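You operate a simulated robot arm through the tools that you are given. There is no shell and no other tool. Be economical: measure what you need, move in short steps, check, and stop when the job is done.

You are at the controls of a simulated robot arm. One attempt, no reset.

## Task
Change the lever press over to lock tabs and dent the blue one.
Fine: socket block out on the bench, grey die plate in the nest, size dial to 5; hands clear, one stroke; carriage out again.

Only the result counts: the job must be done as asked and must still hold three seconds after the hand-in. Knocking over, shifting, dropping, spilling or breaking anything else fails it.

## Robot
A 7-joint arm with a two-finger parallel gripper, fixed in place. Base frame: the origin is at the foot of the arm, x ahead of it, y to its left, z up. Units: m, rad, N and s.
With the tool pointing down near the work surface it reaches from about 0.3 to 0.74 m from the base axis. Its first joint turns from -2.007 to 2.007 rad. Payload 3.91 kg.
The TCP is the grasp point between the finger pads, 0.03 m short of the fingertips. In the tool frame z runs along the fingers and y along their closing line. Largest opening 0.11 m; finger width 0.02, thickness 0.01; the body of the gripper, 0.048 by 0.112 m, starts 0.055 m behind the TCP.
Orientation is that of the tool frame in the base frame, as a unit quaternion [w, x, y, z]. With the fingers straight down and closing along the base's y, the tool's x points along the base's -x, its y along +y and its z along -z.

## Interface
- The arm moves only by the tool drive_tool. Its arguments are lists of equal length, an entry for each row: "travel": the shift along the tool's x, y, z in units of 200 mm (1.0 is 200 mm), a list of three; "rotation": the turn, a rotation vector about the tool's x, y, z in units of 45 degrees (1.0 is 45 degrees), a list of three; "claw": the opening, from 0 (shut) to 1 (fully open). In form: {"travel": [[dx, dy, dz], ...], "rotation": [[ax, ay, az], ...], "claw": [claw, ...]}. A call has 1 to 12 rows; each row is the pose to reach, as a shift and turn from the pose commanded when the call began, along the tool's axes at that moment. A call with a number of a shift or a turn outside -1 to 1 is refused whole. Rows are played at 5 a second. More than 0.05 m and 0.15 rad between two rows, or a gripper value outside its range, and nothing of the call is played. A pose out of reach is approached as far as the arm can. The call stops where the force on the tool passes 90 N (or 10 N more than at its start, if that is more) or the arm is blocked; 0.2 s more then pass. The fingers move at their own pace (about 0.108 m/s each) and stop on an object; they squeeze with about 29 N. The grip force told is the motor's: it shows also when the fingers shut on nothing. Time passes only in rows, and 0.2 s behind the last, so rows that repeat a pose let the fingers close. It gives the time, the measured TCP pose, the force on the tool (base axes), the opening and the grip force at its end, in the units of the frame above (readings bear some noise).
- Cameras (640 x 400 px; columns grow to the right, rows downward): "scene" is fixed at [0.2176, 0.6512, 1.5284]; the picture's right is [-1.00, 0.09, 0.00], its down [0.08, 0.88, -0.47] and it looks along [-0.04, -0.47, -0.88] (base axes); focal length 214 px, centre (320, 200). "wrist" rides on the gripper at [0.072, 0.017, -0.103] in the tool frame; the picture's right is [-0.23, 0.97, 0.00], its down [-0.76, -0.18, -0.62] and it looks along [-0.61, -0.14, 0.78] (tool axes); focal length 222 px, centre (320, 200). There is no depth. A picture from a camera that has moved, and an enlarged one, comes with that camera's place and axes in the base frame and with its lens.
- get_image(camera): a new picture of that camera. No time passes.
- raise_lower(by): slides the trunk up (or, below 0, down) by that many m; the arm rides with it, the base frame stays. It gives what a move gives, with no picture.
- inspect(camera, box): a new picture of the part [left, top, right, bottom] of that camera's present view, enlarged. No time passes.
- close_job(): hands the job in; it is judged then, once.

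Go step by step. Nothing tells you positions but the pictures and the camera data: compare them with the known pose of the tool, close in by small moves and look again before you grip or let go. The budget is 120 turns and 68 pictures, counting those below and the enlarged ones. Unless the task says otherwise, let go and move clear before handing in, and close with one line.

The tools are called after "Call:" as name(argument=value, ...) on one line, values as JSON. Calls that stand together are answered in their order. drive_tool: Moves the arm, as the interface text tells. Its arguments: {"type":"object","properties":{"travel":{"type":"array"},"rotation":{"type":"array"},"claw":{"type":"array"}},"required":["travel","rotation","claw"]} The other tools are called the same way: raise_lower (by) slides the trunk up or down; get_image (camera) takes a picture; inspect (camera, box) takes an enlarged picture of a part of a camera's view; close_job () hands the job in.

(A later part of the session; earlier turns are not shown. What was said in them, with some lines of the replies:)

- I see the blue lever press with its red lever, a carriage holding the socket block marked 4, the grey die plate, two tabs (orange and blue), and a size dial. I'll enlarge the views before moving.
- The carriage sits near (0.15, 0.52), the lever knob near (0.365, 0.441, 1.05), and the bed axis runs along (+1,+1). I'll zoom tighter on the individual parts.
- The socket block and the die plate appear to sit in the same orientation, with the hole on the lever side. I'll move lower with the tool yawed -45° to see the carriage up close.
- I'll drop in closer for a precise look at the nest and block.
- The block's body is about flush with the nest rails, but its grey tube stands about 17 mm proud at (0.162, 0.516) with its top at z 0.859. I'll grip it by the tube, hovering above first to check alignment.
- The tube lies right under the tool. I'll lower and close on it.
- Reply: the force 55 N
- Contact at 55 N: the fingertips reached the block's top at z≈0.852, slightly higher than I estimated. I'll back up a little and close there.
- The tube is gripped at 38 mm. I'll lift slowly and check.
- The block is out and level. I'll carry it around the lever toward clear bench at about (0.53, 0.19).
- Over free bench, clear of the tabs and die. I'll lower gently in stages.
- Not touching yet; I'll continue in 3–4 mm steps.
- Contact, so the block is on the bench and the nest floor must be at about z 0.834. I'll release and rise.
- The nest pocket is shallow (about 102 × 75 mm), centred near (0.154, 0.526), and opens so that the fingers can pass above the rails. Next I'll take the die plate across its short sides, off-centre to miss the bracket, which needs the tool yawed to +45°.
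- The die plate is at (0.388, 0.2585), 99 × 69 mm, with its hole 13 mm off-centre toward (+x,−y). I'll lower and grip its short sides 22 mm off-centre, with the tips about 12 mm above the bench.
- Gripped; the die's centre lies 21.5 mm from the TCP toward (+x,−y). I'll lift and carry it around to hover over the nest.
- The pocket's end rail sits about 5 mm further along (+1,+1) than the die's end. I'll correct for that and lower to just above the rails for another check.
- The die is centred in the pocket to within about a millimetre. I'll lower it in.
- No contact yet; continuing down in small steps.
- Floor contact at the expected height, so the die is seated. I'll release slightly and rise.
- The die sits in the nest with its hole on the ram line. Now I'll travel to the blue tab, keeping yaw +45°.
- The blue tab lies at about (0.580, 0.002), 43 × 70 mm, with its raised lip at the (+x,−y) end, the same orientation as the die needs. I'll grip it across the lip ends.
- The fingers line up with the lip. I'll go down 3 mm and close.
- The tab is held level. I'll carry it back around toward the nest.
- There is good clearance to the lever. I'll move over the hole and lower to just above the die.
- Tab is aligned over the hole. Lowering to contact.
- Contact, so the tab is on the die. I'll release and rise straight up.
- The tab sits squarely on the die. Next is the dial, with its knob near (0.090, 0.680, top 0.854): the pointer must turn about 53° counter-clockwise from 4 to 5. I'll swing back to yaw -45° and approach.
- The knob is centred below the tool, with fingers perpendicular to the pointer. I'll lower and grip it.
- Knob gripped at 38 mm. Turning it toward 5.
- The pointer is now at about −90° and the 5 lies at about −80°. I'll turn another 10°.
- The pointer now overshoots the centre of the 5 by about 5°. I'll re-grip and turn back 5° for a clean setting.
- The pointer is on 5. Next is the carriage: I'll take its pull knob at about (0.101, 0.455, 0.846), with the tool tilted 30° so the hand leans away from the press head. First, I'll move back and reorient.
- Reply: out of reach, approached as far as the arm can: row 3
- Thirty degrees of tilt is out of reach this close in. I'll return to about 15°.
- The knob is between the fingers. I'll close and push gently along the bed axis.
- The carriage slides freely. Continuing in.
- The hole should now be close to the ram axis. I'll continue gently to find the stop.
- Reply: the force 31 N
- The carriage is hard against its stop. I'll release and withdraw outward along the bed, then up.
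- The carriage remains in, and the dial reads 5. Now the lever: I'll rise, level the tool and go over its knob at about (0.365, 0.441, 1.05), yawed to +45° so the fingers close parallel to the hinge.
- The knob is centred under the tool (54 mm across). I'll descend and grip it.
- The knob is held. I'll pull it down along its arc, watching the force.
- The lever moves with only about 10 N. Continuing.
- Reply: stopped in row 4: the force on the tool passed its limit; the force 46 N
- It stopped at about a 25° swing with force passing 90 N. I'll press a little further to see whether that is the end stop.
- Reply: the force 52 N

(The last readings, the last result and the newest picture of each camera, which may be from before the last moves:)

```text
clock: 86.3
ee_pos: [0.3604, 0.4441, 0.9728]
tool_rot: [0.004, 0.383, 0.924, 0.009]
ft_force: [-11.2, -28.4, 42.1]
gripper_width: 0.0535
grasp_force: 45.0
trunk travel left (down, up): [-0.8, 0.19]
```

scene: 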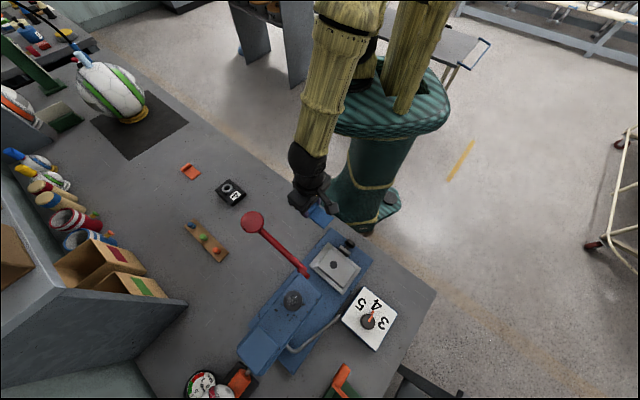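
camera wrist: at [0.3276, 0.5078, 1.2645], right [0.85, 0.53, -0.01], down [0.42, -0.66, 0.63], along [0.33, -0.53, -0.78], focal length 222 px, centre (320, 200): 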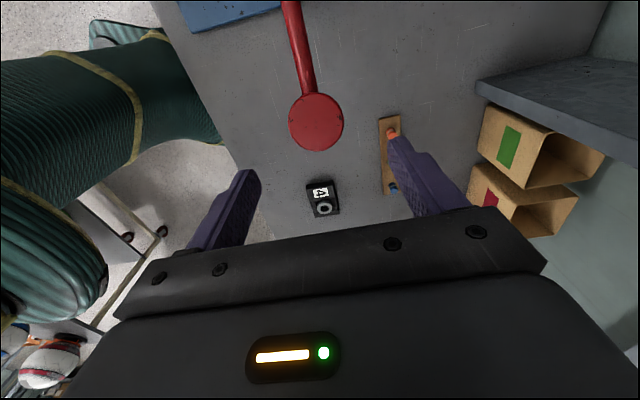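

Call:
drive_tool(travel=[[0.004, -0.006, 0.02], [0.009, -0.012, 0.04], [0.014, -0.015, 0.06], [0.014, -0.015, 0.06]], rotation=[[0, 0, 0], [0, 0, 0], [0, 0, 0], [0, 0, 0]], claw=[0.3, 0.3, 0.3, 0.3])

Call:
inspect(camera="wrist", box=[180, 0, 500, 240])

```text
clock: 87.3
ee_pos: [0.3564, 0.4488, 0.9606]
tool_rot: [0.005, 0.381, 0.925, 0.011]
ft_force: [-12.3, 1.2, 43.2]
gripper_width: 0.0505
grasp_force: 44.7
trunk travel left (down, up): [-0.8, 0.19]
```

```text
1.67 times, centred on (340, 120) of wrist
camera zoom: at [0.3153, 0.5093, 1.0647], right [0.85, 0.53, 0.02], down [0.4, -0.67, 0.62], along [0.34, -0.51, -0.79], focal length 370 px, centre (287, 333)
```

zoom: 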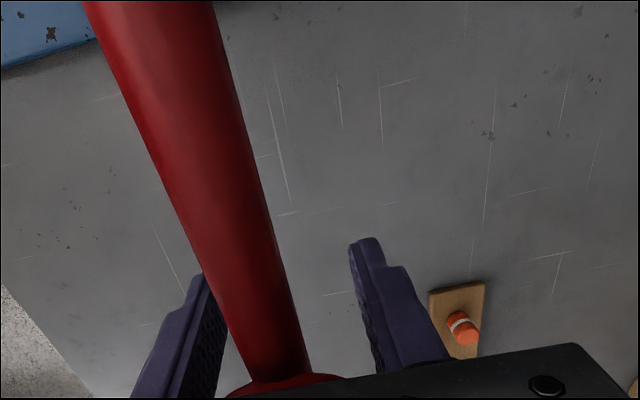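

The fingers have slid down past the knob, so I need to see where the lever actually is.

Call:
inspect(camera="scene", box=[220, 180, 340, 290])

```text
3.64 times, centred on (280, 235) of scene
camera zoom: at [0.2176, 0.6512, 1.5284], right [-1.0, 0.09, 0.0], down [0.08, 0.88, -0.47], along [-0.04, -0.47, -0.88], focal length 780 px, centre (466, 73)
```

zoom: 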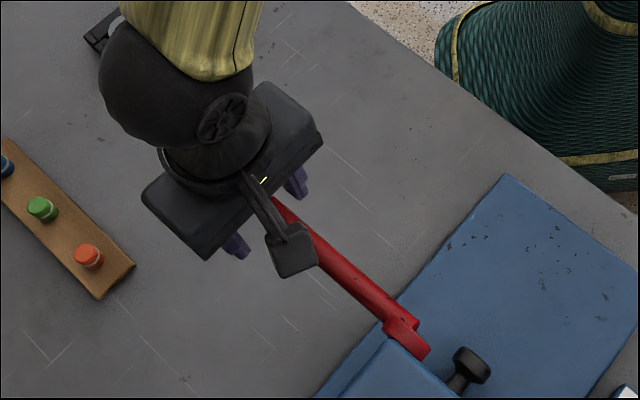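

The lever reached about 25° of swing before the hard stop, and then the fingers slipped down its knob. I'll open and rise, letting the lever return, then draw the carriage out and check the tab for the dent.

Call:
drive_tool(travel=[[0, 0, 0], [0, 0, 0], [-0.02, 0, -0.1], [-0.03, 0, -0.25], [-0.03, 0, -0.4], [-0.03, 0, -0.6], [-0.03, 0, -0.8], [-0.03, 0, -1.0]], rotation=[[0, 0, 0], [0, 0, 0], [0, 0, 0], [0, 0, 0], [0, 0, 0], [0, 0, 0], [0, 0, 0], [0, 0, 0]], claw=[0.8, 0.8, 0.8, 0.8, 0.8, 0.8, 0.8, 0.8])

Call:
get_image(camera="wrist")

```text
clock: 89.1
ee_pos: [0.3611, 0.4424, 1.1555]
tool_rot: [0.002, 0.382, 0.924, 0.006]
ft_force: [-0.5, 0.8, 0.4]
gripper_width: 0.0882
grasp_force: 0.0
trunk travel left (down, up): [-0.8, 0.19]
```

```text
3 pictures are left
camera wrist: at [0.3216, 0.5043, 1.2602], right [0.85, 0.53, 0.01], down [0.41, -0.67, 0.62], along [0.34, -0.52, -0.78], focal length 222 px, centre (320, 200)
```

wrist: 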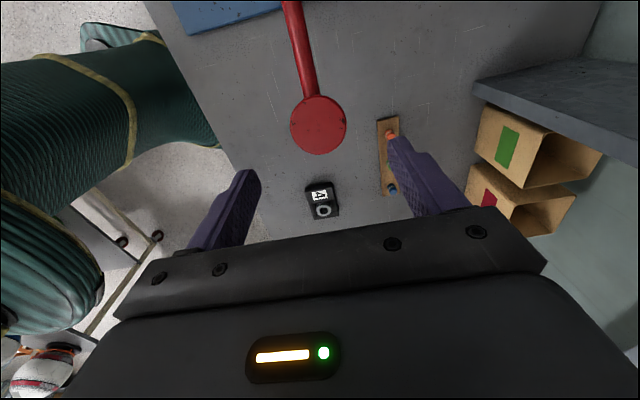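

The lever has sprung back to its raised position. I'll return to the carriage knob with the same tilted pose as before.

Call:
drive_tool(travel=[[0.08, -0.064, 0], [0.16, -0.128, 0], [0.24, -0.19, 0], [0.31, -0.255, 0], [0.39, -0.32, 0], [0.472, -0.383, 0]], rotation=[[0, 0, -0.167], [0, 0, -0.333], [0, 0, -0.5], [0, 0, -0.667], [0, 0, -0.833], [0, 0, -1.0]], claw=[0.8, 0.8, 0.8, 0.8, 0.8, 0.8])

Call:
drive_tool(travel=[[0.1, 0.011, 0], [0.2, 0.022, 0], [0.31, 0.034, 0], [0.41, 0.045, 0], [0.52, 0.056, 0], [0.625, 0.065, 0], [0.625, 0.065, 0]], rotation=[[0, 0, -0.167], [0, 0, -0.333], [0, 0, -0.5], [0, 0, -0.667], [0, 0, -0.833], [0, 0, -1.0], [0, 0, -1.0]], claw=[0.6, 0.6, 0.6, 0.6, 0.6, 0.6, 0.6])

Call:
drive_tool(travel=[[0, 0, 0.2], [0, 0, 0.4], [0, 0, 0.6], [0, 0, 0.8], [0, 0, 0.97], [0, 0, 0.97]], rotation=[[0, -0.07, 0], [0, -0.14, 0], [0, -0.21, 0], [0, -0.28, 0], [0, -0.345, 0], [0, -0.345, 0]], claw=[0.6, 0.6, 0.6, 0.6, 0.6, 0.6])

```text
clock: 90.5
ee_pos: [0.24, 0.4546, 1.1555]
tool_rot: [0.005, -0.002, 1.0, 0.005]
ft_force: [-0.2, 0.4, 0.7]
gripper_width: 0.0881
grasp_force: 0.1
trunk travel left (down, up): [-0.8, 0.19]
```

```text
clock: 92.1
ee_pos: [0.1162, 0.4679, 1.154]
tool_rot: [0.008, -0.384, 0.923, 0.002]
ft_force: [-0.6, -1.2, -0.5]
gripper_width: 0.066
grasp_force: 0.1
trunk travel left (down, up): [-0.8, 0.19]
```

```text
clock: 93.5
ee_pos: [0.1188, 0.471, 0.9596]
tool_rot: [0.131, -0.379, 0.914, 0.055]
ft_force: [-0.5, 0.0, 0.3]
gripper_width: 0.066
grasp_force: 0.0
trunk travel left (down, up): [-0.8, 0.19]
```

Call:
drive_tool(travel=[[-0.028, 0, 0.18], [-0.056, 0, 0.36], [-0.084, 0, 0.533], [-0.2, 0, 0.568], [-0.32, 0, 0.602], [-0.423, 0, 0.632], [-0.423, 0, 0.632]], rotation=[[0, 0, 0], [0, 0, 0], [0, 0, 0], [0, 0, 0], [0, 0, 0], [0, 0, 0], [0, 0, 0]], claw=[0.6, 0.6, 0.6, 0.6, 0.6, 0.6, 0.6])

Call:
drive_tool(travel=[[0, 0, 0], [0, 0, 0], [0, 0, 0]], rotation=[[0, 0, 0], [0, 0, 0], [0, 0, 0]], claw=[0.1, 0.1, 0.1])

```text
clock: 95.1
ee_pos: [0.2017, 0.5529, 0.8599]
tool_rot: [0.131, -0.379, 0.914, 0.054]
ft_force: [1.1, 1.1, -0.2]
gripper_width: 0.0659
grasp_force: 0.1
trunk travel left (down, up): [-0.8, 0.19]
```

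```text
clock: 95.9
ee_pos: [0.1995, 0.5539, 0.8616]
tool_rot: [0.132, -0.38, 0.914, 0.055]
ft_force: [-4.7, 5.7, -0.6]
gripper_width: 0.0333
grasp_force: 45.3
trunk travel left (down, up): [-0.8, 0.19]
```

Knob gripped. Pulling the carriage out along the bed axis.

Call:
drive_tool(travel=[[0.06, 0, -0.0175], [0.17, 0, -0.05], [0.28, 0, -0.082], [0.39, 0, -0.114], [0.5, 0, -0.147], [0.6, 0, -0.176], [0.66, 0, -0.194], [0.7, 0, -0.205], [0.7, 0, -0.205]], rotation=[[0, 0, 0], [0, 0, 0], [0, 0, 0], [0, 0, 0], [0, 0, 0], [0, 0, 0], [0, 0, 0], [0, 0, 0], [0, 0, 0]], claw=[0.1, 0.1, 0.1, 0.1, 0.1, 0.1, 0.1, 0.1, 0.1])

Call:
drive_tool(travel=[[0.01, 0, -0.003], [0.018, 0, -0.005], [0.018, 0, -0.005]], rotation=[[0, 0, 0], [0, 0, 0], [0, 0, 0]], claw=[0.1, 0.1, 0.1])

Call:
inspect(camera="scene", box=[300, 225, 375, 285])

```text
clock: 97.9
ee_pos: [0.0973, 0.4497, 0.8622]
tool_rot: [0.131, -0.381, 0.914, 0.053]
ft_force: [-15.5, 14.9, -22.4]
gripper_width: 0.0336
grasp_force: 45.3
trunk travel left (down, up): [-0.8, 0.19]
```

```text
clock: 98.7
ee_pos: [0.0939, 0.4481, 0.8617]
tool_rot: [0.132, -0.38, 0.914, 0.054]
ft_force: [-14.8, 17.1, -7.2]
gripper_width: 0.0333
grasp_force: 45.1
trunk travel left (down, up): [-0.8, 0.19]
```

```text
6.67 times, centred on (338, 255) of scene
camera zoom: at [0.2176, 0.6512, 1.5284], right [-1.0, 0.09, 0.0], down [0.08, 0.88, -0.47], along [-0.04, -0.47, -0.88], focal length 1430 px, centre (203, -167)
```

zoom: 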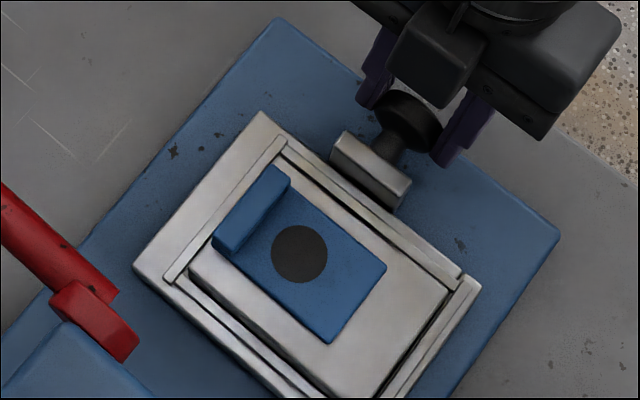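

The dent is in the blue tab and the carriage is back out. I'll release and withdraw clear.

Call:
drive_tool(travel=[[0, 0, 0], [0, 0, 0], [0, 0, 0], [0, 0, -0.1], [0, 0, -0.3], [0, 0, -0.5], [0, 0, -0.7], [0, 0, -0.7]], rotation=[[0, 0, 0], [0, 0, 0], [0, 0, 0], [0, 0, 0], [0, 0, 0], [0, 0, 0], [0, 0, 0], [0, 0, 0]], claw=[0.6, 0.6, 0.6, 0.6, 0.6, 0.6, 0.6, 0.6])

Call:
get_image(camera="scene")

```text
clock: 100.5
ee_pos: [0.0957, 0.414, 0.9911]
tool_rot: [0.134, -0.349, 0.927, 0.04]
ft_force: [-0.5, -0.7, -0.3]
gripper_width: 0.0661
grasp_force: 0.0
trunk travel left (down, up): [-0.8, 0.19]
```

```text
1 pictures are left
```

scene: 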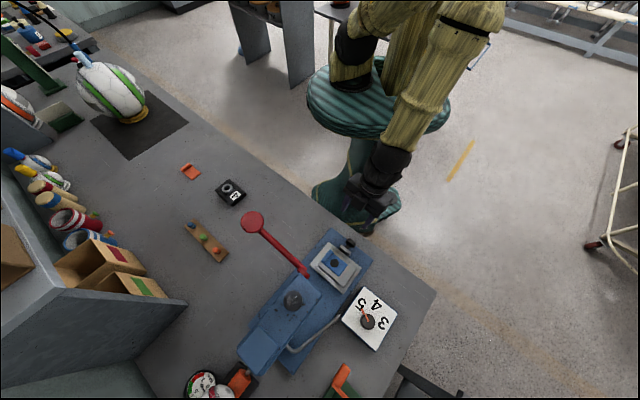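

Everything is in place: the block is on the bench, the die is in the nest with the dented blue tab on it, the dial is on 5, the carriage is out and the lever is up. Handing in.

Call:
close_job()

```text
The job is handed in.
```

I changed the press over to lock tabs and dented the blue tab; the dent shows clearly in the picture. The socket block is on the bench, the grey die plate is in the nest with the tab on it, the dial is on 5, the carriage is out and the lever is back up. It took one pull of the lever, but the fingers slipped down the knob at the end of it.
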